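You operate a simulated robot arm through the tools that you are given. There is no shell and no other tool. Be economical: measure what you need, move in short steps, check, and stop when the job is done.

Carry out the task below with a simulated two-armed robot. There is one attempt and no reset: what you move stays moved.

JOB
Hold the red zip bag steady, unzip it and take out the white rolled towel.
Fine: one hand holds the bag while the other pulls the zip; towel into the cream box; shut the flap and zip up again.
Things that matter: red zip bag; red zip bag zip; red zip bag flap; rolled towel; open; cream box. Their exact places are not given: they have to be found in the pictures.

It is judged by the outcome, as a careful person would: the job done as asked, and still so three seconds after it is handed in. It fails if anything else is knocked over, pushed out of place, dropped, spilled or broken. Flat cloth is picked up by pressing the open fingertips on it (5 to 10 N) and closing them slowly along it; thin cloth reads only 2 to 8 mm in the jaws.

ROBOT AND FRAMES
Two 6-joint arms with two-finger parallel grippers on one trunk, on a base that drives. Base frame: it is fixed to the floor where the robot stands at the start and does not move with it; the origin is under the middle of the robot, x ahead of it, y to its left, z up. Readings come in cm, rad, newtons and seconds.
The left shoulder is at the start at [6, 18.7, 109.7], the right one opposite. With the tool pointing down near the work surface each hand reaches from about 26 to 62 cm from the robot's upright axis, wherever it stands, measured 20 degrees to its own side. Places, roughly: red zip bag zip [50, 0, 90]; red zip bag flap [60, -10, 90]; open [60, 30, 80]. Payload 1.57 kg a hand.
The TCP of each hand is the grasp point between the finger pads, 3 cm short of the fingertips. In the tool frame z runs along the fingers and y along their closing line. The gripper opens to 11 cm. The fingers are 2.4 cm wide and 1.2 cm thick; the gripper's body (4.8 by 11.2 cm) begins 7.8 cm behind the TCP.
Orientation is told as [roll, pitch, yaw] about the base's x, y, z axes, in that order, counted from this pose: with the fingers straight down and closing along the base's y, the tool's x points along the base's -x, its y along +y and its z along -z.

CONTROLS
- The arms move only by the tool move_arm. It takes "left_targets", "right_targets" or both (then of equal length, played together; a hand with none holds still); each is one flat list of numbers, 7 for each row, row after row: the shift along the base's x, y, z in cm, then the turn, a rotation vector about the base's x, y, z in rad, then the closure, from 0 (fully open) to 1 (shut). In form: [x, y, z, wx, wy, wz, gripper, x, y, z, wx, wy, wz, gripper, ...]. A call has 1 to 20 rows; each row shifts and turns the commanded pose from where the row before left it. Each row takes 0.2 s and may step no farther than 5 cm and 0.15 rad from the row before; otherwise, or with a gripper value out of range, the whole call is refused. A pose out of reach is approached as far as the arm can. The call stops where the force on the tool passes 40 N (or 10 N more than at its start, if that is more) or the arm is blocked; 0.2 s more then pass. Each finger travels about 15.3 cm/s and halts on what it meets, pressing with about 40 N; the grip force reading is that of the motor and also rises with nothing between the fingers. The clock runs only during rows and for 0.2 s after the last one: add rows that do not move to give the fingers time. It gives the time, the measured TCP pose, the force on the tool (base axes), the opening and the grip force at its end, in the units of the frame above (readings bear some noise), and new pictures: "pictures" is both (left out), scene, wrist or none (wrist: the cameras of the hands that moved).
- Cameras (640 x 400 px; columns grow to the right, rows downward): "scene" is now at [1.44, 1.39, 163.56]; the picture's right is [0.17, -0.99, 0.00], its down [-0.77, -0.13, -0.63] and it looks along [0.62, 0.10, -0.78] (base axes); focal length 263 px, centre (320, 200). "left" rides on the left gripper at [7, -1.6, -14.1] in its tool frame; the picture's right is [0.23, 0.97, 0.00], its down [-0.86, 0.20, -0.48] and it looks along [-0.47, 0.11, 0.88] (tool axes); focal length 222 px, centre (320, 200). "right" rides on the right gripper at [7, 1.6, -14.1] in its tool frame; the picture's right is [-0.23, 0.97, 0.00], its down [-0.86, -0.20, -0.48] and it looks along [-0.47, -0.11, 0.88] (tool axes); focal length 222 px, centre (320, 200).
- lift_body(by): slides the trunk up (or, below 0, down) by that many cm; the arms and the scene camera ride with it, the base frame stays. It gives what a move gives, with no picture.
- drive_base(legs): drives the robot by 1 to 6 legs, each [ahead, left, turn to the left] in cm, cm and rad, along the robot's own axes; the way and the turn of a leg run together, so that a leg with both is an arc; at most 150 cm and 3.142 rad a leg. The arms and the cameras ride along, it lands a little off, and it stops where it bumps. It gives what a move gives, and a new picture of the scene camera.
- pan_tilt(pan, tilt): turns the head with the scene camera to pan (to the left, within 1.501 rad either way) and tilt (down, from -0.506 to 1.204), counted from straight ahead of the robot. It gives what a move gives, and a new picture of the scene camera.
- point_at(camera, pixels): for up to 12 pixels [column, row] of the newest picture of that camera ("zoom" is the newest enlarged one), the place [x, y, z] in the base frame of the surface seen there, good to about 0.3 cm. The clock stands still meanwhile.
- close_up(camera, box): a new picture of the part [left, top, right, bottom] of that camera's present view, enlarged. The clock stands still meanwhile.
- sign_off(): hands the job in; it is judged then, once.

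Go step by step. Measure first, check grasps and placings, and put right what went wrong. The budget is 80 turns and 170 pictures, counting those below and the enlarged ones. Unless the task says otherwise, let go and move clear before handing in, and close with one line.

The tools are called after "Emit:" by a JSON object that holds its "api" and its "payload". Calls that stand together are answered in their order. move_arm: Moves the arms, as the interface text tells. Its arguments: {"type":"object","properties":{"left_targets":{"type":"array","items":{"type":"number"}},"right_targets":{"type":"array","items":{"type":"number"}},"pictures":{"type":"string","enum":["both","scene","wrist","none"]}},"required":[]} The other tools are called the same way: lift_body (by) slides the trunk up or down; drive_base (legs) drives the base; pan_tilt (pan, tilt) turns the head that bears the scene camera; point_at (camera, pixels) gives the place of the surface under pixels of a picture; close_up (camera, box) takes an enlarged picture of a part of a camera's view; sign_off () hands the job in.

At the start:

```text
t: 0.0
left_ee_pos: [45.59, 11.13, 122.96]
left_ee_rot: [0.0, -0.001, 0.0]
left_contact_force: [-0.6, 1.8, -0.9]
left_width: 11.01
left_grasp_force: 0.1
right_ee_pos: [41.31, -22.04, 124.01]
right_ee_rot: [0.0, -0.001, 0.001]
right_contact_force: [0.3, 0.2, -0.2]
right_width: 11.03
right_grasp_force: 0.0
trunk travel left (down, up): [-72.5, 26.5]
robot x, y, heading: [0.15, 0.14, -0.001]
head pan, tilt: [0.168, 0.895]
```

scene: 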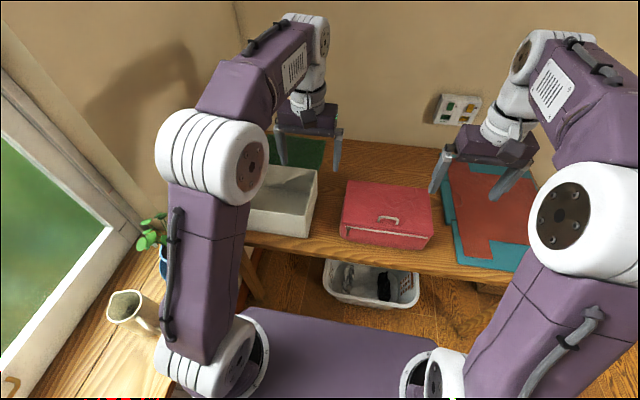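
right: 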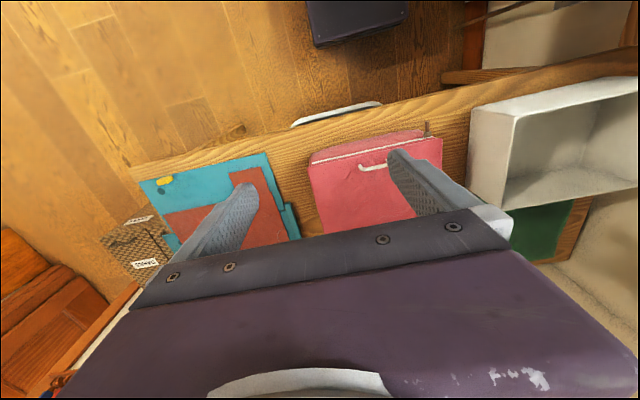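
left: 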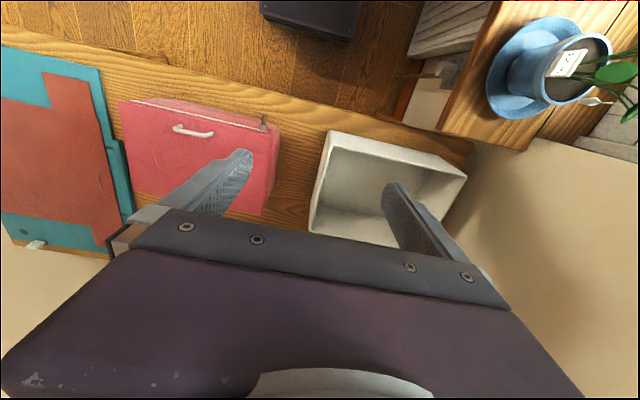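

The red bag is at about scene (388,215), with its zip line along the front edge (row ~236) and the cream box at (285,200). I'll enlarge both and measure them.

Emit:
{"api": "close_up", "payload": {"camera": "scene", "box": [320, 165, 448, 255]}}

Emit:
{"api": "point_at", "payload": {"camera": "scene", "pixels": [[347, 182], [428, 190], [343, 225], [430, 237], [346, 233], [388, 219], [378, 218], [398, 222], [345, 240], [420, 249], [280, 215], [318, 172]]}}

Emit:
{"api": "close_up", "payload": {"camera": "left", "box": [110, 80, 300, 220]}}

```text
4.44 times, centred on (384, 210) of scene
```

zoom: 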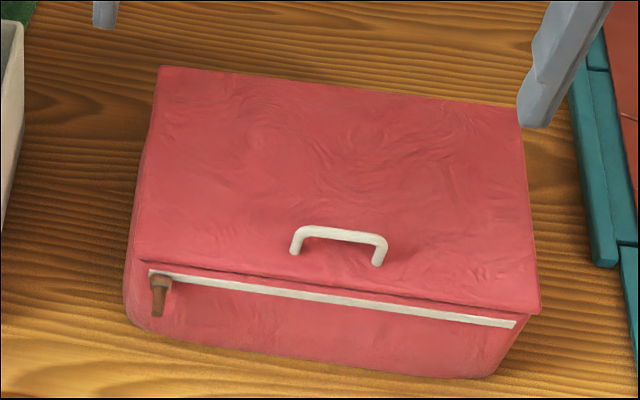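

```text
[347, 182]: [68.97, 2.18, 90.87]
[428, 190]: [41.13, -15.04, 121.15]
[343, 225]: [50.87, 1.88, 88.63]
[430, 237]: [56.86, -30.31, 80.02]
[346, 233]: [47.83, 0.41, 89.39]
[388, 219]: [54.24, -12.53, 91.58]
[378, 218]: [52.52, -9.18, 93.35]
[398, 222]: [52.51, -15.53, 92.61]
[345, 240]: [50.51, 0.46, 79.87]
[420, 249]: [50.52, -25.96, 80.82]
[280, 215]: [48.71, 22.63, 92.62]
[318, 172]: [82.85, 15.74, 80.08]
```

```text
2.86 times, centred on (205, 150) of left
```

zoom: 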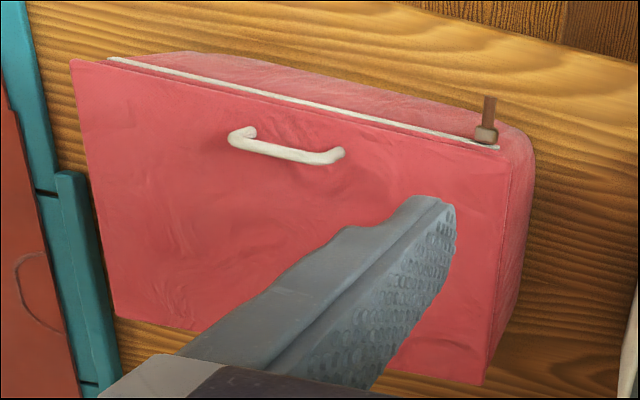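

The slider with a brown tab is at the left end of the zip (left zoom 487,135). I'll measure the slider, tab, zip ends and bag corners, using the left zoom now.

Emit:
{"api": "point_at", "payload": {"camera": "zoom", "pixels": [[489, 99], [489, 115], [486, 133], [486, 142], [497, 150], [110, 60], [72, 62], [115, 315], [483, 382], [340, 153], [235, 135], [505, 165]]}}

Emit:
{"api": "close_up", "payload": {"camera": "scene", "box": [336, 216, 368, 236]}}

```text
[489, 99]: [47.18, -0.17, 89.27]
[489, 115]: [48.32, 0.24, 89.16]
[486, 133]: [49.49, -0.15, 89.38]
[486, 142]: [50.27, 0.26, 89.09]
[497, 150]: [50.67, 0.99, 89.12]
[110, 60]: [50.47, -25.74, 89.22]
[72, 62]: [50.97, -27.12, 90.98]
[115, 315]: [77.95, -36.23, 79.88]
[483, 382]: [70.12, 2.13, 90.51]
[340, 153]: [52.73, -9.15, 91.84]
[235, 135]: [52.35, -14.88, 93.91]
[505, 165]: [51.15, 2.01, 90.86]
```

```text
16.00 times, centred on (352, 226) of scene
```

zoom: 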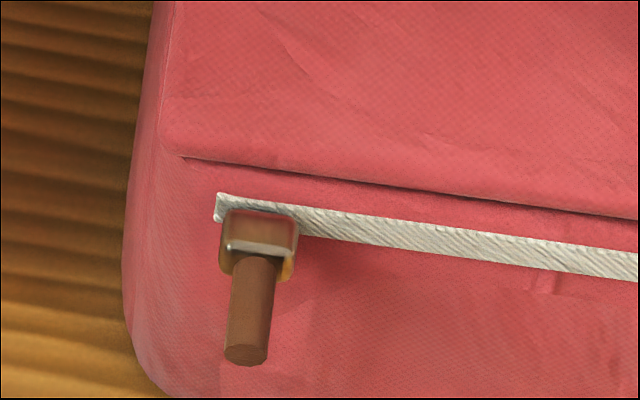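

The slider peg sticks out along -x at about [47–50, 0, 89.2]; the zip runs straight to y≈-25.7 and the handle bar is at [52.5, -9…-15, ~93.5]. Next I'll check the table edge, the tub, the robot base and the box before shifting the robot to the right.

Emit:
{"api": "point_at", "payload": {"camera": "scene", "pixels": [[300, 248], [445, 270], [510, 285], [330, 262], [415, 305], [340, 350], [340, 310], [420, 330], [262, 200], [312, 172], [300, 235], [290, 190]]}}

Emit:
{"api": "pan_tilt", "payload": {"pan": -0.3, "tilt": 1.0}}

```text
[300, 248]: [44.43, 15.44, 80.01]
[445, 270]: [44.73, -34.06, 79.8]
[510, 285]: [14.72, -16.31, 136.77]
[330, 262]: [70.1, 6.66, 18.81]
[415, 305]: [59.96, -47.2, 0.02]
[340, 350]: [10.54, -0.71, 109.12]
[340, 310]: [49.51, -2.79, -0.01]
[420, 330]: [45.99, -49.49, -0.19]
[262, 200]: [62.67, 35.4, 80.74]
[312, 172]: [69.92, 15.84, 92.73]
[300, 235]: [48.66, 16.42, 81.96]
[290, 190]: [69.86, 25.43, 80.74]
```

```text
t: 0.9
left_ee_pos: [45.56, 11.14, 123.07]
left_ee_rot: [0.001, -0.002, 0.001]
left_contact_force: [0.7, 0.2, -0.2]
left_width: 11.02
left_grasp_force: 0.1
right_ee_pos: [41.32, -21.95, 124.04]
right_ee_rot: [-0.001, -0.001, -0.001]
right_contact_force: [0.3, -1.1, -0.4]
right_width: 11.02
right_grasp_force: 0.0
trunk travel left (down, up): [-72.5, 26.5]
robot x, y, heading: [0.12, 0.25, 0.001]
head pan, tilt: [-0.3, 1.0]
```

scene: 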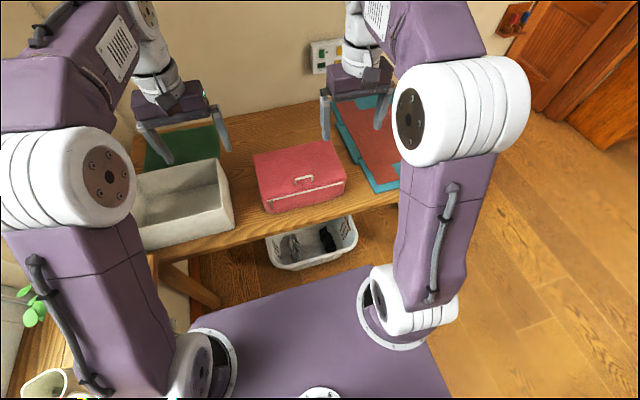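

The floor to the right is clear, so I'll drive 18 cm to the right and 5 cm ahead: the left arm then covers the zip and the right arm can hold the bag from its right side.

Emit:
{"api": "drive_base", "payload": {"legs": [[0, -18, 0], [5, 0, 0]]}}

Emit:
{"api": "pan_tilt", "payload": {"pan": 0.15, "tilt": 0.85}}

```text
t: 3.0
left_ee_pos: [49.93, -7.04, 123.27]
left_ee_rot: [0.0, -0.005, -0.003]
left_contact_force: [0.1, 0.5, 0.0]
left_width: 11.01
left_grasp_force: 0.1
right_ee_pos: [45.62, -40.09, 124.29]
right_ee_rot: [-0.003, -0.004, -0.001]
right_contact_force: [-1.1, -0.1, 0.7]
right_width: 11.02
right_grasp_force: 0.0
trunk travel left (down, up): [-72.5, 26.5]
robot x, y, heading: [5.13, -18.27, -0.002]
head pan, tilt: [-0.3, 1.0]
```

scene: 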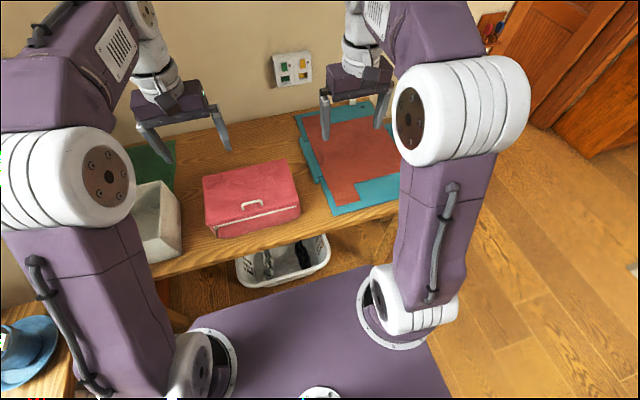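

```text
t: 3.9
left_ee_pos: [50.57, -7.13, 123.04]
left_ee_rot: [0.002, 0.001, -0.003]
left_contact_force: [-0.1, -0.1, 0.3]
left_width: 11.01
left_grasp_force: 0.0
right_ee_pos: [46.24, -40.31, 124.08]
right_ee_rot: [0.0, -0.001, -0.003]
right_contact_force: [0.4, 0.4, -0.2]
right_width: 11.02
right_grasp_force: 0.0
trunk travel left (down, up): [-72.5, 26.5]
robot x, y, heading: [4.94, -18.46, -0.001]
head pan, tilt: [0.15, 0.85]
```

scene: 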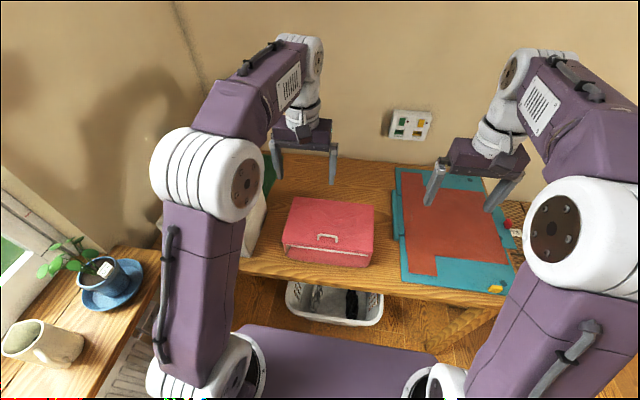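

The view is clear. Right hand: close it, roll it 0.7 and bring it above the right rear of the lid. Left hand: bring it half open above the slider peg.

Emit:
{"api": "move_arm", "payload": {"left_targets": [-0.32, 0.89, -2.87, 0, 0, 0, 0.5, -0.32, 0.89, -2.87, 0, 0, 0, 0.5, -0.32, 0.89, -2.87, 0, 0, 0, 0.5, -0.32, 0.89, -2.87, 0, 0, 0, 0.5, -0.32, 0.89, -2.87, 0, 0, 0, 0.5, -0.32, 0.89, -2.87, 0, 0, 0, 0.5, -0.32, 0.89, -2.87, 0, 0, 0, 0.5, -0.32, 0.89, -2.87, 0, 0, 0, 0.5], "right_targets": [1.97, 1.91, -3, 0.0875, 0, 0, 1, 1.97, 1.91, -3, 0.0875, 0, 0, 1, 1.97, 1.91, -3, 0.0875, 0, 0, 1, 1.97, 1.91, -3, 0.0875, 0, 0, 1, 1.97, 1.91, -3, 0.0875, 0, 0, 1, 1.97, 1.91, -3, 0.0875, 0, 0, 1, 1.97, 1.91, -3, 0.0875, 0, 0, 1, 1.97, 1.91, -3, 0.0875, 0, 0, 1]}}

```text
t: 5.7
left_ee_pos: [48.08, -0.1, 100.04]
left_ee_rot: [0.001, 0.002, -0.002]
left_contact_force: [0.3, 0.2, 0.1]
left_width: 5.49
left_grasp_force: 0.0
right_ee_pos: [62.13, -24.98, 99.93]
right_ee_rot: [0.699, 0.002, -0.002]
right_contact_force: [0.4, 0.1, 0.8]
right_width: 0.0
right_grasp_force: 21.5
trunk travel left (down, up): [-72.5, 26.5]
robot x, y, heading: [5.11, -18.17, -0.001]
head pan, tilt: [0.15, 0.85]
```

scene: 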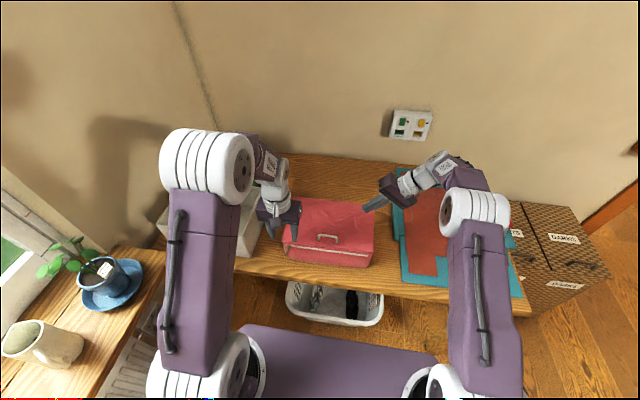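
right: 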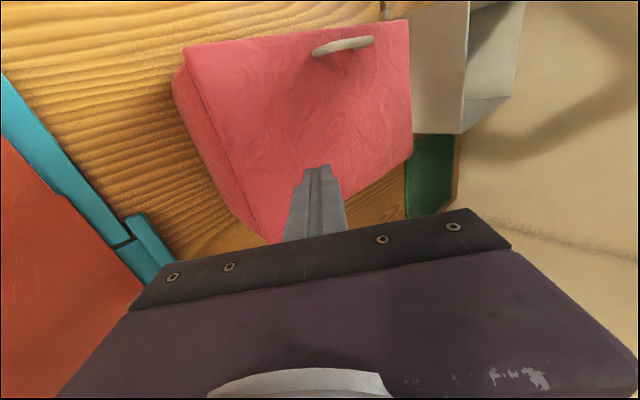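
left: 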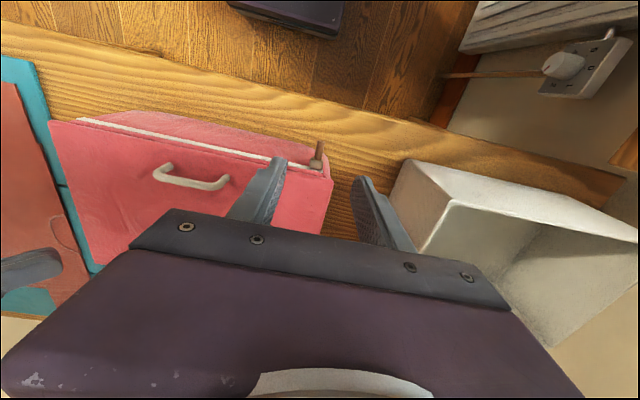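

Both hands are in place above their targets. I'll re-measure the peg (left picture 319,150), then lower both hands.

Emit:
{"api": "point_at", "payload": {"camera": "left", "pixels": [[321, 144], [318, 155], [314, 163]]}}

Emit:
{"api": "move_arm", "payload": {"right_targets": [0, 1, -2, 0, 0, 0, 1, 0, 1, -2, 0, 0, 0, 1, 0, 0.5, -1.5, 0, 0, 0, 1, 0, 0, -0.7, 0, 0, 0, 1], "pictures": "none"}}

```text
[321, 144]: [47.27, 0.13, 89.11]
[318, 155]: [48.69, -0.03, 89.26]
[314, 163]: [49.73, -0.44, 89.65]
```

```text
t: 6.7
left_ee_pos: [47.88, -0.04, 100.21]
left_ee_rot: [0.0, -0.001, -0.001]
left_contact_force: [-0.7, -0.3, -0.8]
left_width: 5.52
left_grasp_force: 0.0
right_ee_pos: [62.0, -22.56, 94.1]
right_ee_rot: [0.702, -0.002, -0.002]
right_contact_force: [1.1, -1.1, 10.6]
right_width: 0.0
right_grasp_force: 21.4
trunk travel left (down, up): [-72.5, 26.5]
robot x, y, heading: [5.1, -18.13, 0.0]
head pan, tilt: [0.15, 0.85]
```

The right hand presses the lid with about 10 N. Now the left hand goes down over the peg and closes.

Emit:
{"api": "move_arm", "payload": {"left_targets": [0, 0, -4, 0, 0, 0, 0.5, 0, 0, -3.5, 0, 0, 0, 0.5, 0, 0, -2.5, 0, 0, 0, 0.5, 0, 0, -1, 0, 0, 0, 0.5, 0, 0, 0, 0, 0, 0, 0.75, 0, 0, 0, 0, 0, 0, 1, 0, 0, 0, 0, 0, 0, 1]}}

```text
t: 8.2
left_ee_pos: [47.73, -0.02, 89.08]
left_ee_rot: [-0.001, -0.003, -0.002]
left_contact_force: [1.7, -1.3, 0.8]
left_width: 0.75
left_grasp_force: 26.8
right_ee_pos: [61.9, -22.6, 93.99]
right_ee_rot: [0.7, -0.003, -0.002]
right_contact_force: [3.4, -0.1, 27.1]
right_width: 0.01
right_grasp_force: 21.2
trunk travel left (down, up): [-72.5, 26.5]
robot x, y, heading: [5.21, -17.88, 0.006]
head pan, tilt: [0.15, 0.85]
```

scene: 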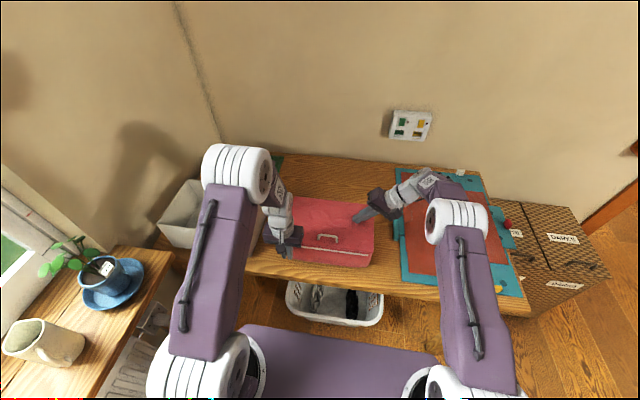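
left: 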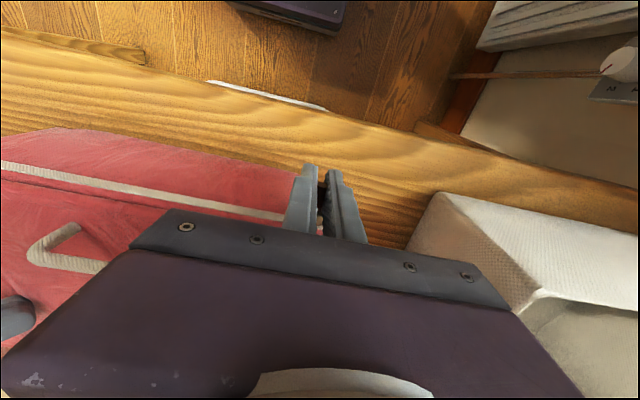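

The peg is gripped (width 0.75 cm) and the bag is held down with 27 N. I'll pull the zip a little as a test.

Emit:
{"api": "move_arm", "payload": {"left_targets": [0, -0.5, 0, 0, 0, 0, 1, 0, -0.8, 0, 0, 0, 0, 1, 0, -1, 0, 0, 0, 0, 1, 0, -1, 0, 0, 0, 0, 1], "right_targets": [0, 0, 0.1, 0, 0, 0, 1, 0, 0, 0, 0, 0, 0, 1, 0, 0, 0, 0, 0, 0, 1, 0, 0, 0, 0, 0, 0, 1], "pictures": "scene"}}

Emit:
{"api": "close_up", "payload": {"camera": "scene", "box": [250, 180, 410, 280]}}

```text
t: 9.2
left_ee_pos: [47.67, -3.48, 89.29]
left_ee_rot: [0.001, -0.002, -0.004]
left_contact_force: [1.1, 0.4, 2.1]
left_width: 0.76
left_grasp_force: 26.1
right_ee_pos: [61.9, -22.46, 94.11]
right_ee_rot: [0.699, 0.002, -0.002]
right_contact_force: [2.8, -0.2, 18.4]
right_width: 0.0
right_grasp_force: 21.0
trunk travel left (down, up): [-72.5, 26.5]
robot x, y, heading: [4.73, -18.12, 0.002]
head pan, tilt: [0.15, 0.85]
```

scene: 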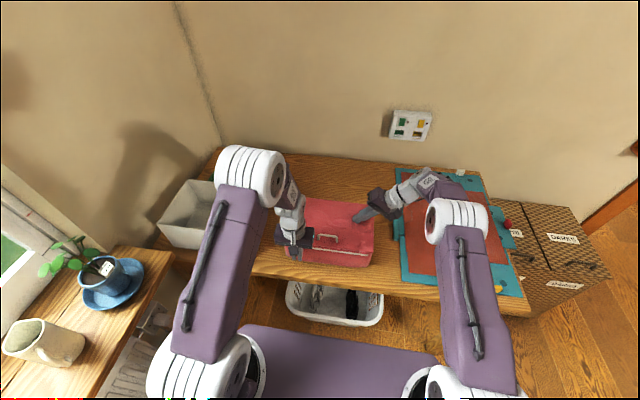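

```text
4.00 times, centred on (330, 230) of scene
```

zoom: 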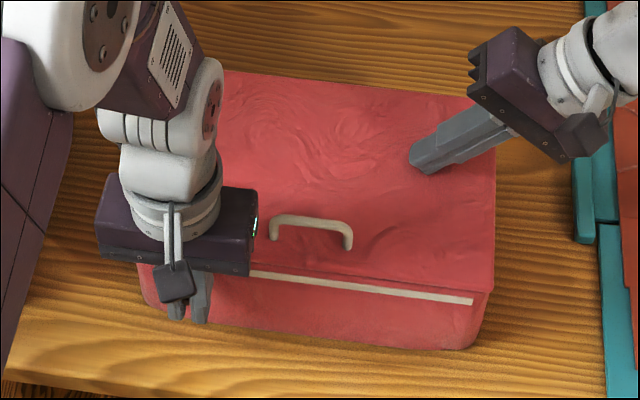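

The slider moved freely and the bag stayed put. I'll go on pulling towards y≈-25.

Emit:
{"api": "move_arm", "payload": {"left_targets": [0, -1.5, 0, 0, 0, 0, 1, 0, -1.5, 0, 0, 0, 0, 1, 0, -1.5, 0, 0, 0, 0, 1, 0, -1.5, 0, 0, 0, 0, 1, 0, -1.5, 0, 0, 0, 0, 1, 0, -1.5, 0, 0, 0, 0, 1, 0, -1.5, 0, 0, 0, 0, 1, 0, -1.5, 0, 0, 0, 0, 1, 0, -1.5, 0, 0, 0, 0, 1, 0, -1.5, 0, 0, 0, 0, 1], "pictures": "scene"}}

Emit:
{"api": "close_up", "payload": {"camera": "scene", "box": [250, 180, 410, 280]}}

```text
t: 11.4
left_ee_pos: [47.7, -18.38, 89.13]
left_ee_rot: [0.001, -0.001, -0.001]
left_contact_force: [-0.1, 0.1, -3.0]
left_width: 0.74
left_grasp_force: 27.2
right_ee_pos: [61.84, -22.57, 94.01]
right_ee_rot: [0.7, 0.002, 0.0]
right_contact_force: [-3.9, 0.2, 16.0]
right_width: 0.0
right_grasp_force: 21.2
trunk travel left (down, up): [-72.5, 26.5]
robot x, y, heading: [4.89, -17.96, -0.002]
head pan, tilt: [0.15, 0.85]
```

scene: 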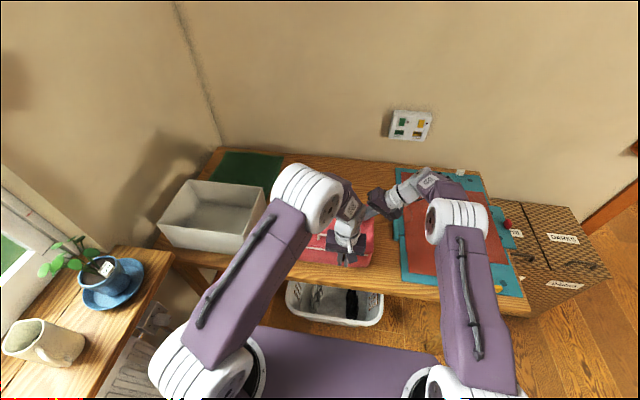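

```text
4.00 times, centred on (330, 230) of scene
```

zoom: 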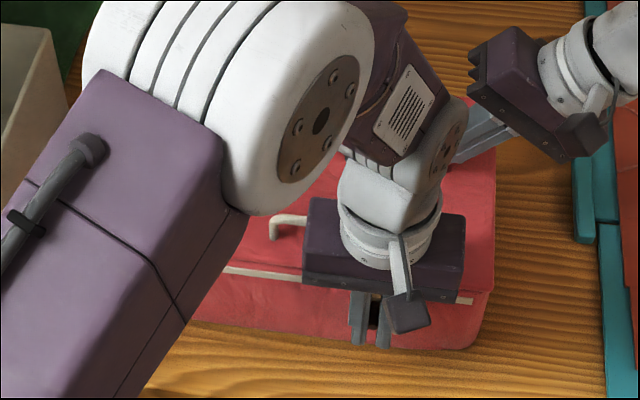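

All clear so far, with low forces. I'll pull the last ~6.5 cm more slowly.

Emit:
{"api": "move_arm", "payload": {"left_targets": [0, -1.2, 0, 0, 0, 0, 1, 0, -1.2, 0, 0, 0, 0, 1, 0, -1.2, 0, 0, 0, 0, 1, 0, -1.2, 0, 0, 0, 0, 1, 0, -0.9, 0, 0, 0, 0, 1, 0, -0.6, 0, 0, 0, 0, 1, 0, -0.4, 0, 0, 0, 0, 1], "pictures": "both"}}

Emit:
{"api": "close_up", "payload": {"camera": "scene", "box": [250, 180, 410, 280]}}

```text
t: 13.1
left_ee_pos: [47.8, -25.15, 89.11]
left_ee_rot: [0.001, -0.001, -0.002]
left_contact_force: [-6.7, -0.1, 2.1]
left_width: 0.75
left_grasp_force: 26.7
right_ee_pos: [61.79, -22.59, 94.05]
right_ee_rot: [0.698, -0.003, -0.002]
right_contact_force: [1.3, 0.8, 9.7]
right_width: 0.03
right_grasp_force: 21.1
trunk travel left (down, up): [-72.5, 26.5]
robot x, y, heading: [4.81, -18.38, 0.0]
head pan, tilt: [0.15, 0.85]
```

scene: 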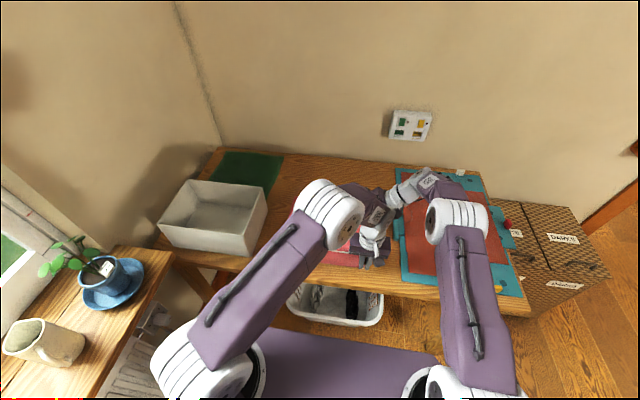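
left: 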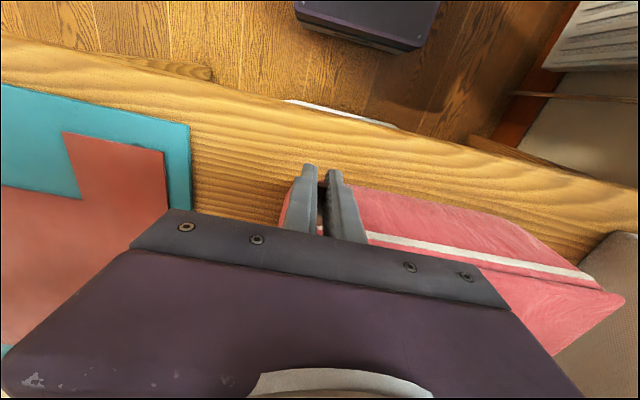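

```text
4.00 times, centred on (330, 230) of scene
```

zoom: 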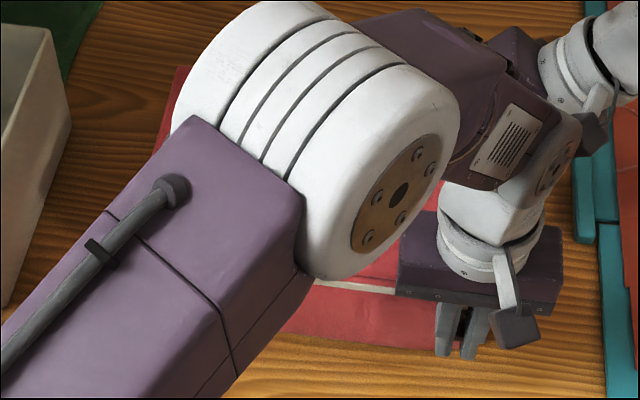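

The slider is near the right end. I'll nudge 1 cm more to see whether it has reached its stop.

Emit:
{"api": "move_arm", "payload": {"left_targets": [0, -0.4, 0, 0, 0, 0, 1, 0, -0.4, 0, 0, 0, 0, 1, 0, -0.3, 0, 0, 0, 0, 1], "pictures": "none"}}

```text
t: 13.8
left_ee_pos: [47.85, -25.94, 89.14]
left_ee_rot: [0.002, 0.0, 0.0]
left_contact_force: [4.9, 19.1, 0.8]
left_width: 0.78
left_grasp_force: 26.6
right_ee_pos: [61.77, -22.49, 94.09]
right_ee_rot: [0.698, 0.001, -0.001]
right_contact_force: [-5.0, -12.0, 14.5]
right_width: 0.0
right_grasp_force: 21.6
trunk travel left (down, up): [-72.5, 26.5]
robot x, y, heading: [4.77, -18.39, -0.001]
head pan, tilt: [0.15, 0.85]
```

It's at the stop (19 N). I'll release the peg, raise the left hand and park it to the left, and then lift the right hand.

Emit:
{"api": "move_arm", "payload": {"left_targets": [0, 0.5, 0, 0, 0, 0, 1, 0, 0, 0, 0, 0, 0, 0.6, 0, 0, 0, 0, 0, 0, 0.6, 0, 0, 4, 0, 0, 0, 0.6, 0, 0, 5, 0, 0, 0, 0.6, 0, 0, 5, 0, 0, 0, 0.6, 0, 4, 3, 0, 0, 0, 0.6, -0.5, 4.5, 2, 0, 0, 0, 0.6, -0.5, 4.5, 2, 0, 0, 0, 0.6, -0.5, 4.5, 2, 0, 0, 0, 0.6, -0.5, 4.5, 2, 0, 0, 0, 0.6, 0, 4.5, 0, 0, 0, 0, 0.6, 0, 4.5, 0, 0, 0, 0, 0.6], "pictures": "none"}}

Emit:
{"api": "move_arm", "payload": {"right_targets": [0, -0.5, 1, 0, 0, 0, 1, 0, -2, 3, 0, 0, 0, 1, 0, -2, 3, 0, 0, 0, 1, 0, -2, 3, 0, 0, 0, 1], "pictures": "both"}}

Emit:
{"api": "close_up", "payload": {"camera": "scene", "box": [250, 180, 410, 280]}}

```text
t: 16.6
left_ee_pos: [45.78, 5.51, 114.12]
left_ee_rot: [-0.003, -0.001, -0.003]
left_contact_force: [-0.1, -0.1, -0.3]
left_width: 4.41
left_grasp_force: 0.0
right_ee_pos: [61.92, -22.55, 93.98]
right_ee_rot: [0.698, -0.002, -0.002]
right_contact_force: [-0.3, 0.2, 12.6]
right_width: 0.02
right_grasp_force: 21.4
trunk travel left (down, up): [-72.5, 26.5]
robot x, y, heading: [5.15, -18.01, -0.0]
head pan, tilt: [0.15, 0.85]
```

```text
t: 17.6
left_ee_pos: [45.89, 5.38, 114.06]
left_ee_rot: [0.001, 0.0, 0.0]
left_contact_force: [0.2, 0.0, -0.2]
left_width: 4.41
left_grasp_force: 0.1
right_ee_pos: [61.99, -29.06, 103.97]
right_ee_rot: [0.701, 0.004, -0.002]
right_contact_force: [1.6, 1.2, -0.4]
right_width: 0.01
right_grasp_force: 20.9
trunk travel left (down, up): [-72.5, 26.5]
robot x, y, heading: [4.83, -18.01, -0.005]
head pan, tilt: [0.15, 0.85]
```

scene: 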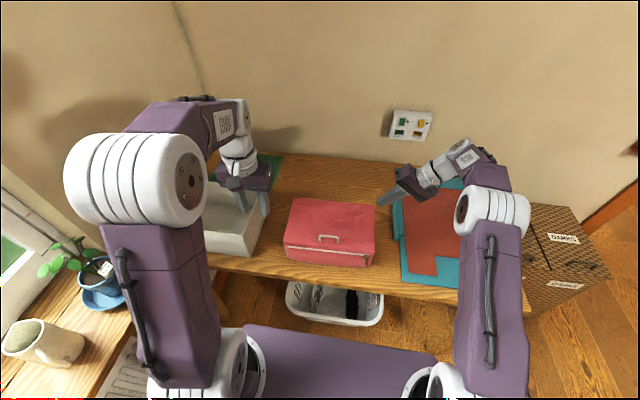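
right: 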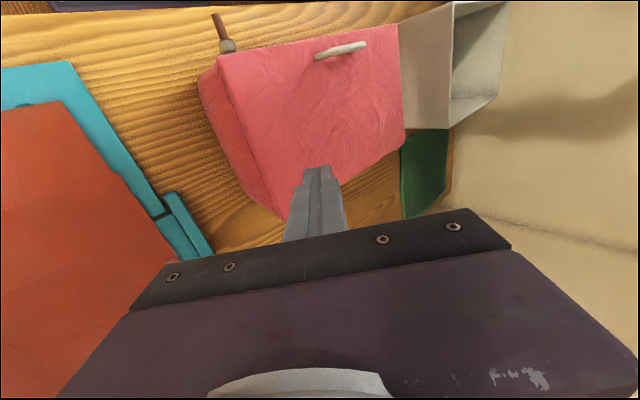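

```text
4.00 times, centred on (330, 230) of scene
```

zoom: 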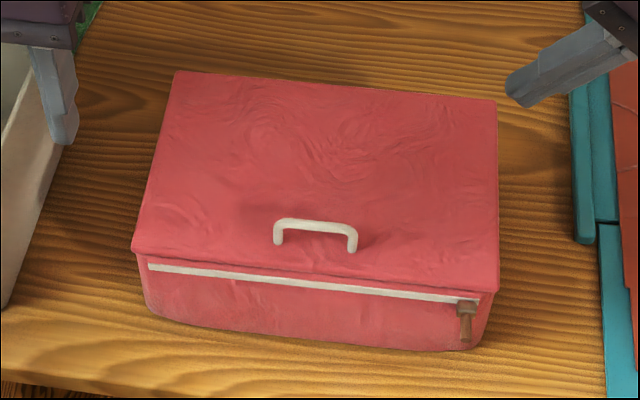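

The zip is open (peg at zoom 465,322). Now the handle: I'll measure its bar, the lid edge, and the wall behind.

Emit:
{"api": "point_at", "payload": {"camera": "zoom", "pixels": [[278, 222], [315, 225], [353, 233], [277, 240], [353, 248], [135, 250], [497, 290], [178, 72], [495, 100], [320, 262], [467, 310]]}}

Emit:
{"api": "point_at", "payload": {"camera": "scene", "pixels": [[330, 140], [330, 152], [330, 100]]}}

```text
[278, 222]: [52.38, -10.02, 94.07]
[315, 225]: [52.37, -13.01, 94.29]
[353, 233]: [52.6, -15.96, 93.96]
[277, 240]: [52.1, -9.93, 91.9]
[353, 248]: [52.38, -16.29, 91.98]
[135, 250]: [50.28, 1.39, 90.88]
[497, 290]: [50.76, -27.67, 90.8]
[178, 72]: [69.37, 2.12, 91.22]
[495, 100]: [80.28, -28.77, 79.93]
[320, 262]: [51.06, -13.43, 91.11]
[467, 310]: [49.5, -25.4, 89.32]
```

```text
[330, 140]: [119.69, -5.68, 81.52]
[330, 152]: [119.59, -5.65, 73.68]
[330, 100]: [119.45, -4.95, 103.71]
```

There is ample room behind (wall at x≈119). The bar centre is about [52.4, -13, 93.8]. I'll bring the right hand above it, upright, yawed 90° so that it closes along x.

Emit:
{"api": "move_arm", "payload": {"right_targets": [0, 0, 1, -0.14, 0, 0, 0.6, 0, 0, 1, -0.14, 0, 0, 0.6, 0, 0, 1, -0.14, 0, 0, 0.6, 0, 0, 0, -0.14, 0, 0, 0.6, 0, 0, 0, -0.14, 0, 0, 0.6, -0.87, 1.46, 0, 0, 0, 0.143, 0.6, -0.87, 1.46, 0, 0, 0, 0.143, 0.6, -0.87, 1.46, 0, 0, 0, 0.143, 0.6, -0.87, 1.46, 0, 0, 0, 0.143, 0.6, -0.87, 1.46, 0, 0, 0, 0.143, 0.6, -0.87, 1.46, 0, 0, 0, 0.143, 0.6, -0.87, 1.46, 0, 0, 0, 0.143, 0.6, -0.87, 1.46, 0, 0, 0, 0.143, 0.6, -0.87, 1.46, -1, 0, 0, 0.143, 0.6, -0.87, 1.46, -1, 0, 0, 0.143, 0.6, -0.87, 1.46, -1, 0, 0, 0.14, 0.6]}}

```text
t: 21.1
left_ee_pos: [45.97, 5.48, 113.98]
left_ee_rot: [-0.001, 0.0, -0.001]
left_contact_force: [0.4, -0.2, 0.2]
left_width: 4.39
left_grasp_force: 0.1
right_ee_pos: [52.42, -12.84, 104.06]
right_ee_rot: [-0.001, -0.001, 1.571]
right_contact_force: [0.2, -0.8, 0.0]
right_width: 4.41
right_grasp_force: 0.2
trunk travel left (down, up): [-72.5, 26.5]
robot x, y, heading: [4.6, -18.28, -0.001]
head pan, tilt: [0.15, 0.85]
```

scene: 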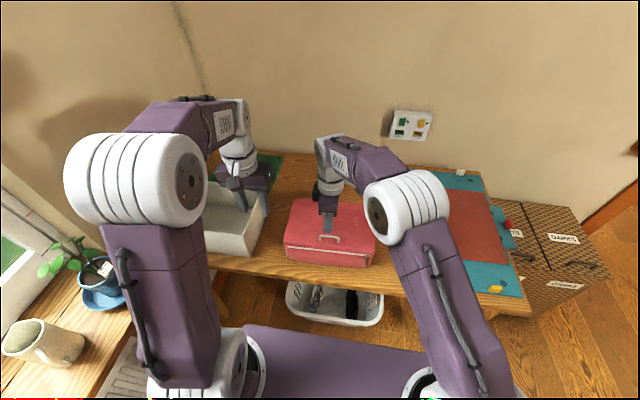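
right: 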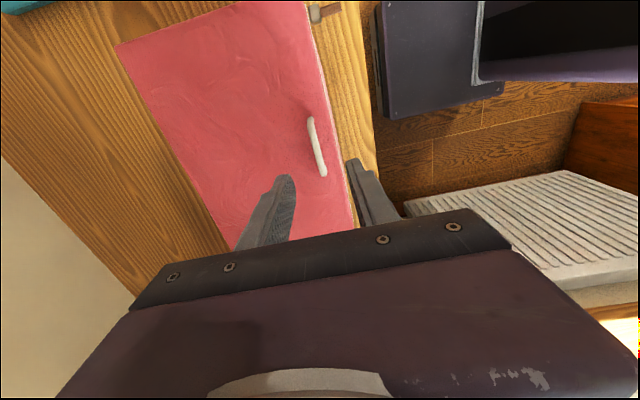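

The fingers straddle the handle. Descend to tip height about 0.8 cm above the lid and close.

Emit:
{"api": "move_arm", "payload": {"right_targets": [0, 0, -4, 0, 0, 0, 0.6, 0, 0, -3.5, 0, 0, 0, 0.6, 0, 0, -1.6, 0, 0, 0, 0.6, 0, 0, 0, 0, 0, 0, 0.6, 0, 0, 0, 0, 0, 0, 1, 0, 0, 0, 0, 0, 0, 1, 0, 0, 0, 0, 0, 0, 1], "pictures": "none"}}

Emit:
{"api": "close_up", "payload": {"camera": "scene", "box": [270, 180, 398, 280]}}

```text
t: 22.6
left_ee_pos: [45.99, 5.42, 114.07]
left_ee_rot: [0.0, 0.0, -0.001]
left_contact_force: [-0.4, 0.5, 0.2]
left_width: 4.39
left_grasp_force: 0.0
right_ee_pos: [52.52, -12.91, 94.76]
right_ee_rot: [0.0, -0.002, 1.569]
right_contact_force: [1.5, -0.2, -0.1]
right_width: 0.75
right_grasp_force: 26.7
trunk travel left (down, up): [-72.5, 26.5]
robot x, y, heading: [4.71, -18.36, -0.0]
head pan, tilt: [0.15, 0.85]
```

```text
4.00 times, centred on (334, 230) of scene
```

zoom: 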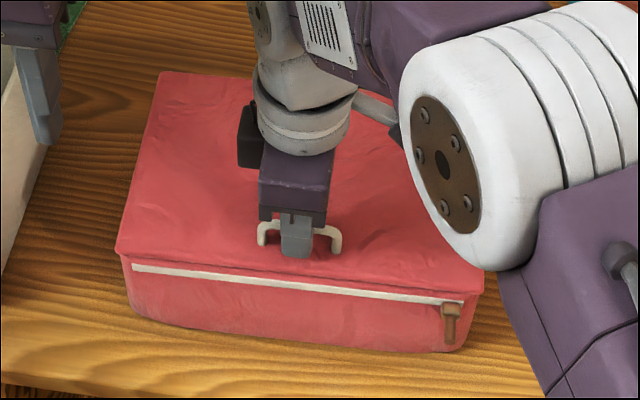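

The bar is gripped, but opening the lid fully needs x≈73, which is beyond reach from here. I'll release and rise, then check how much room the base has before driving forward.

Emit:
{"api": "move_arm", "payload": {"right_targets": [0, 0, 0, 0, 0, 0, 0.6, 0, 0, 0, 0, 0, 0, 0.6, 0, 0, 4, 0, 0, 0, 0.6, 0, 0, 5, 0, 0, 0, 0.6], "pictures": "wrist"}}

Emit:
{"api": "point_at", "payload": {"camera": "right", "pixels": [[385, 105], [380, 60], [440, 110], [480, 60], [500, 85], [378, 30]]}}

```text
t: 23.6
left_ee_pos: [45.97, 5.49, 114.09]
left_ee_rot: [0.001, 0.0, -0.002]
left_contact_force: [0.0, 0.3, -0.1]
left_width: 4.4
left_grasp_force: 0.1
right_ee_pos: [52.27, -12.96, 104.0]
right_ee_rot: [0.0, 0.001, 1.569]
right_contact_force: [-0.3, 0.4, -0.3]
right_width: 4.4
right_grasp_force: 0.0
trunk travel left (down, up): [-72.5, 26.5]
robot x, y, heading: [4.88, -18.3, -0.004]
head pan, tilt: [0.15, 0.85]
```

right: 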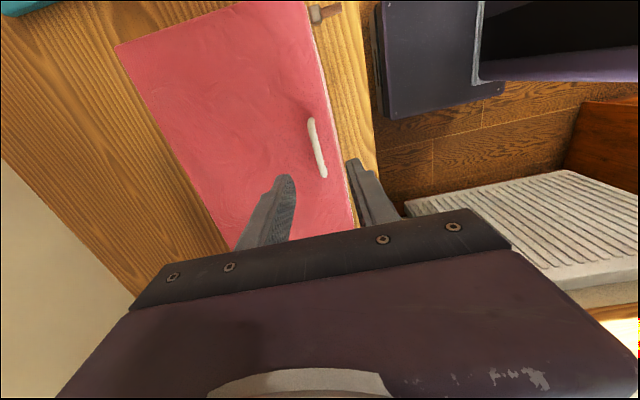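

```text
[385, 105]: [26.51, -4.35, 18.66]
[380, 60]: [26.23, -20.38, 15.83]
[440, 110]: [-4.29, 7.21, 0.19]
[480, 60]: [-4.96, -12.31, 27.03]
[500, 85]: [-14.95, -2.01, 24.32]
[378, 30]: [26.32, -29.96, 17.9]
```

The base front is at x≈28 and the table front at 44.5, so a 12 cm advance is safe. Then I'll raise the trunk 12 cm for more reach at height.

Emit:
{"api": "drive_base", "payload": {"legs": [[12, 0, 0]]}}

Emit:
{"api": "lift_body", "payload": {"by": 12}}

Emit:
{"api": "pan_tilt", "payload": {"pan": 0.1, "tilt": 0.95}}

```text
t: 24.9
left_ee_pos: [57.92, 5.35, 114.11]
left_ee_rot: [0.0, -0.003, -0.003]
left_contact_force: [-0.5, 0.2, -0.5]
left_width: 4.42
left_grasp_force: 0.1
right_ee_pos: [64.39, -13.0, 103.93]
right_ee_rot: [-0.002, -0.001, 1.569]
right_contact_force: [-1.0, 0.2, -0.2]
right_width: 4.43
right_grasp_force: 0.1
trunk travel left (down, up): [-72.5, 26.5]
robot x, y, heading: [16.89, -18.16, -0.002]
head pan, tilt: [0.15, 0.85]
```

scene: 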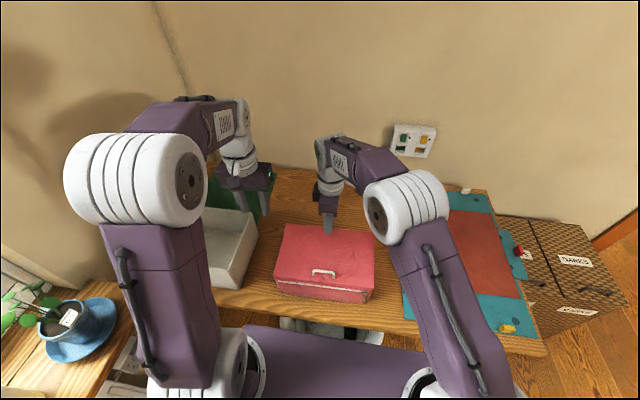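

```text
t: 26.4
left_ee_pos: [57.97, 5.4, 126.01]
left_ee_rot: [0.0, 0.001, -0.001]
left_contact_force: [1.2, -0.1, -0.1]
left_width: 4.41
left_grasp_force: 0.1
right_ee_pos: [64.42, -12.9, 115.88]
right_ee_rot: [-0.001, 0.002, 1.568]
right_contact_force: [-0.4, -0.4, 1.1]
right_width: 4.39
right_grasp_force: 0.1
trunk travel left (down, up): [-84.5, 14.5]
robot x, y, heading: [16.86, -18.34, -0.001]
head pan, tilt: [0.15, 0.85]
```

```text
t: 27.1
left_ee_pos: [58.06, 5.34, 126.03]
left_ee_rot: [0.0, 0.001, -0.001]
left_contact_force: [0.1, -0.4, -0.4]
left_width: 4.39
left_grasp_force: 0.1
right_ee_pos: [64.46, -12.91, 115.9]
right_ee_rot: [0.0, 0.001, 1.568]
right_contact_force: [-0.3, 0.4, -0.7]
right_width: 4.4
right_grasp_force: 0.1
trunk travel left (down, up): [-84.5, 14.5]
robot x, y, heading: [17.09, -18.09, -0.003]
head pan, tilt: [0.099, 0.949]
```

scene: 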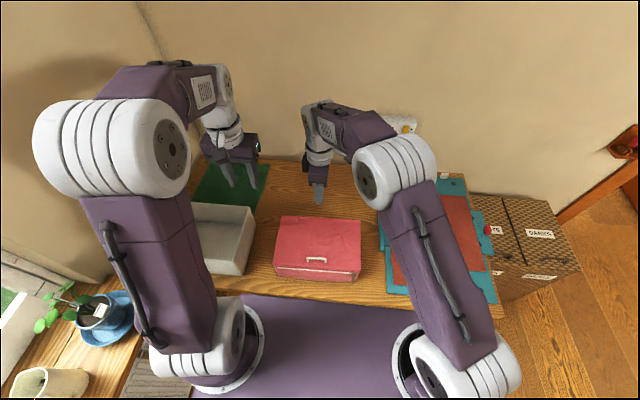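

Now back to the handle: move over [52.4, -13], descend to 94.8 and grip.

Emit:
{"api": "move_arm", "payload": {"right_targets": [-4, 0, -2, 0, 0, 0, 0.6, -4, 0, -2, 0, 0, 0, 0.6, -4, 0, -3, 0, 0, 0, 0.6, 0, 0, -4, 0, 0, 0, 0.6, 0, 0, -4, 0, 0, 0, 0.6, 0, 0, -4, 0, 0, 0, 0.6, 0, 0, -2.1, 0, 0, 0, 0.6, 0, 0, 0, 0, 0, 0, 0.6, 0, 0, 0, 0, 0, 0, 1, 0, 0, 0, 0, 0, 0, 1, 0, 0, 0, 0, 0, 0, 1], "pictures": "none"}}

Emit:
{"api": "close_up", "payload": {"camera": "scene", "box": [240, 190, 400, 290]}}

```text
t: 29.5
left_ee_pos: [58.09, 5.3, 126.06]
left_ee_rot: [0.0, -0.001, -0.003]
left_contact_force: [-0.5, 0.1, 0.5]
left_width: 4.39
left_grasp_force: 0.1
right_ee_pos: [52.43, -12.88, 94.74]
right_ee_rot: [0.0, 0.0, 1.567]
right_contact_force: [0.9, 0.7, -0.2]
right_width: 0.73
right_grasp_force: 26.9
trunk travel left (down, up): [-84.5, 14.5]
robot x, y, heading: [17.04, -18.02, -0.002]
head pan, tilt: [0.099, 0.949]
```

```text
4.00 times, centred on (320, 240) of scene
```

zoom: 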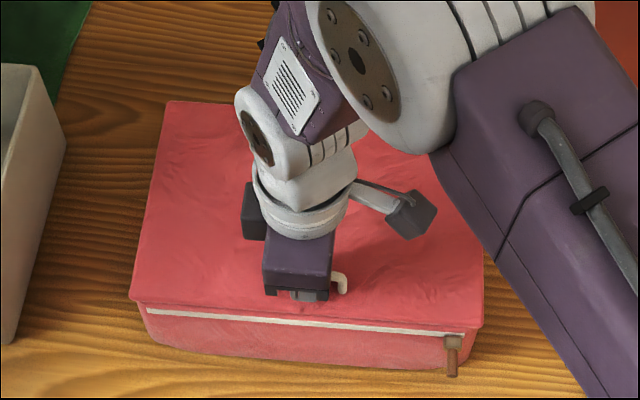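

The bar is gripped again. I'll begin raising the flap along its hinge arc (hinge at x≈70, z≈91), first ~0.4 rad to check.

Emit:
{"api": "move_arm", "payload": {"right_targets": [0.37, 0, 1.73, 0, 0.05, 0, 1, 0.54, 0, 1.69, 0, 0.05, 0, 1, 0.7, 0, 1.62, 0, 0.05, 0, 1, 0.86, 0, 1.55, 0, 0.05, 0, 1], "pictures": "none"}}

Emit:
{"api": "close_up", "payload": {"camera": "scene", "box": [240, 190, 400, 290]}}

```text
t: 30.5
left_ee_pos: [58.09, 5.29, 126.0]
left_ee_rot: [0.001, 0.0, -0.002]
left_contact_force: [-0.1, 0.4, 0.6]
left_width: 4.43
left_grasp_force: 0.0
right_ee_pos: [54.97, -12.93, 101.4]
right_ee_rot: [0.2, 0.001, 1.567]
right_contact_force: [2.2, -0.8, 0.6]
right_width: 0.74
right_grasp_force: 26.8
trunk travel left (down, up): [-84.5, 14.5]
robot x, y, heading: [17.03, -18.5, -0.0]
head pan, tilt: [0.099, 0.949]
```

```text
4.00 times, centred on (320, 240) of scene
```

zoom: 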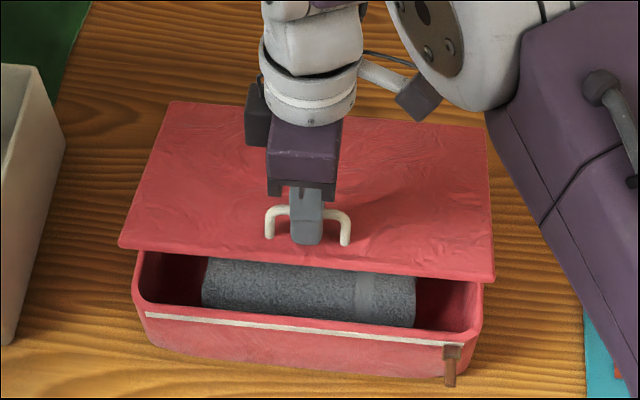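

The flap lifts well, and a rolled towel shows inside (it looks grey in the shade). I'll continue the arc.

Emit:
{"api": "move_arm", "payload": {"right_targets": [1.02, 0, 1.45, 0, 0.04, 0, 1, 1.15, 0, 1.34, 0, 0.04, 0, 1, 1.28, 0, 1.22, 0, 0.04, 0, 1, 1.4, 0, 1.09, 0, 0.04, 0, 1, 1.49, 0, 0.94, 0, 0, 0, 1, 1.59, 0, 0.79, 0, 0, 0, 1, 1.65, 0, 0.63, 0, 0, 0, 1, 1.71, 0, 0.45, 0, 0, 0, 1], "pictures": "none"}}

Emit:
{"api": "close_up", "payload": {"camera": "scene", "box": [224, 150, 416, 270]}}

```text
t: 32.3
left_ee_pos: [58.02, 5.41, 126.11]
left_ee_rot: [0.0, 0.001, -0.002]
left_contact_force: [-0.1, -0.4, -1.3]
left_width: 4.41
left_grasp_force: 0.1
right_ee_pos: [63.28, -13.61, 108.72]
right_ee_rot: [0.36, 0.001, 1.568]
right_contact_force: [1.5, 0.8, -2.9]
right_width: 0.74
right_grasp_force: 27.1
right hand out of reach, approached as far as the arm can: row 7, 8
trunk travel left (down, up): [-84.5, 14.5]
robot x, y, heading: [17.16, -18.2, -0.002]
head pan, tilt: [0.099, 0.949]
```

```text
3.33 times, centred on (320, 210) of scene
```

zoom: 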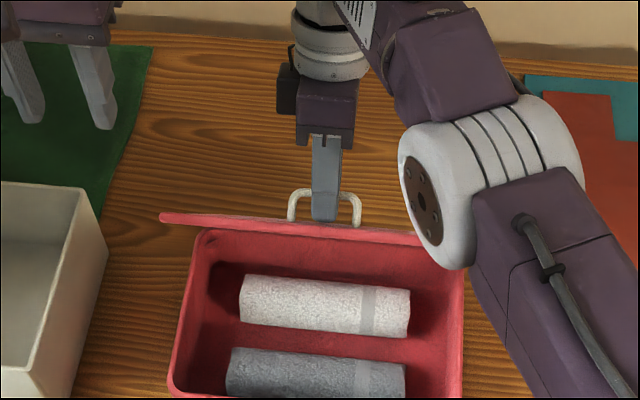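

Two rolls are inside: the white one at the back (zoom 325,305) and a grey one in front; I want the white one. The right hand has reached its limit because of the tilt, so I'll untilt to regain reach.

Emit:
{"api": "move_arm", "payload": {"right_targets": [0, 0, 0, 0, -0.09, 0, 1, 0, 0, 0, 0, -0.09, 0, 1, 0, 0, 0, 0, -0.09, 0, 1, 0, 0, 0, 0, -0.09, 0, 1], "pictures": "none"}}

Emit:
{"api": "close_up", "payload": {"camera": "scene", "box": [224, 150, 416, 270]}}

```text
t: 33.3
left_ee_pos: [58.05, 5.53, 125.92]
left_ee_rot: [-0.001, 0.0, 0.0]
left_contact_force: [-0.9, 0.6, -0.8]
left_width: 4.39
left_grasp_force: 0.0
right_ee_pos: [63.28, -13.51, 108.82]
right_ee_rot: [-0.003, 0.0, 1.568]
right_contact_force: [0.4, 1.2, -3.5]
right_width: 0.72
right_grasp_force: 26.9
trunk travel left (down, up): [-84.5, 14.5]
robot x, y, heading: [16.96, -18.3, -0.003]
head pan, tilt: [0.099, 0.949]
```

```text
3.33 times, centred on (320, 210) of scene
```

zoom: 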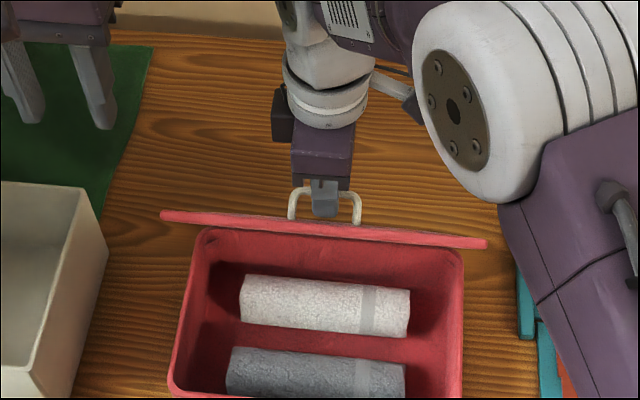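

Position held with the tool upright. I'll continue the arc past vertical.

Emit:
{"api": "move_arm", "payload": {"right_targets": [1.62, 0, 0.7, 0, 0, 0, 1, 1.68, 0, 0.55, 0, 0, 0, 1, 1.73, 0, 0.37, 0, -0.06, 0, 1, 1.76, 0, 0.2, 0, -0.07, 0, 1, 1.77, 0, 0.02, 0, -0.07, 0, 1, 1.76, 0, -0.15, 0, -0.07, 0, 1], "pictures": "none"}}

Emit:
{"api": "close_up", "payload": {"camera": "scene", "box": [224, 150, 416, 270]}}

```text
t: 34.7
left_ee_pos: [58.04, 5.34, 126.08]
left_ee_rot: [0.002, 0.001, -0.001]
left_contact_force: [-0.1, 0.1, -0.2]
left_width: 4.39
left_grasp_force: 0.2
right_ee_pos: [73.55, -13.65, 110.38]
right_ee_rot: [-0.271, -0.001, 1.567]
right_contact_force: [-1.0, -0.2, -5.2]
right_width: 0.71
right_grasp_force: 26.6
trunk travel left (down, up): [-84.5, 14.5]
robot x, y, heading: [16.89, -18.3, -0.005]
head pan, tilt: [0.099, 0.949]
```

```text
3.33 times, centred on (320, 210) of scene
```

zoom: 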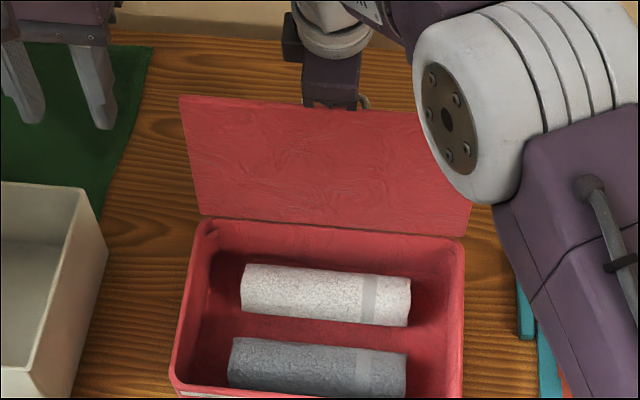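

The lid is just past vertical, and I'll keep holding it. Now measure the white roll and the bag walls, and the box.

Emit:
{"api": "point_at", "payload": {"camera": "zoom", "pixels": [[244, 285], [300, 290], [325, 275], [325, 295], [325, 318], [408, 305], [220, 235], [450, 245], [310, 355], [70, 330], [30, 380], [40, 190]]}}

Emit:
{"api": "close_up", "payload": {"camera": "left", "box": [0, 0, 640, 400]}}

```text
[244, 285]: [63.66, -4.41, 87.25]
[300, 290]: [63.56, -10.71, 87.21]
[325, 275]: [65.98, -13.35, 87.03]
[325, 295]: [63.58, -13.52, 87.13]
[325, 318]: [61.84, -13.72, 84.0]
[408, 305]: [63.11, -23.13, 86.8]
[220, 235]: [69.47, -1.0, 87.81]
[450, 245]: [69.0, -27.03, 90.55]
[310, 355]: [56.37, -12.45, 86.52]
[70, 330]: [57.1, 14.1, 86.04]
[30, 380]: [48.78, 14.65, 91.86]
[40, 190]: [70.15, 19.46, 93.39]
```

```text
1.00 times, centred on (320, 200) of left
```

zoom: 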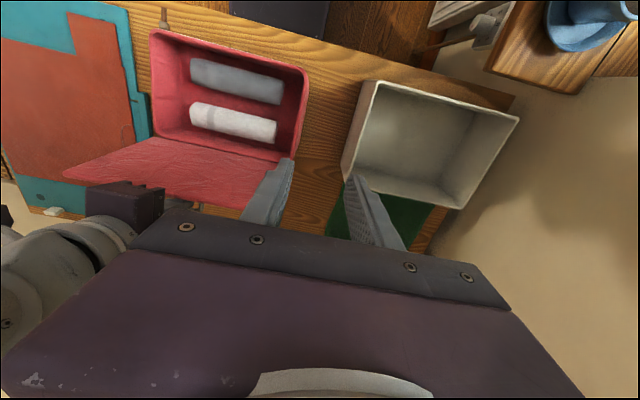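

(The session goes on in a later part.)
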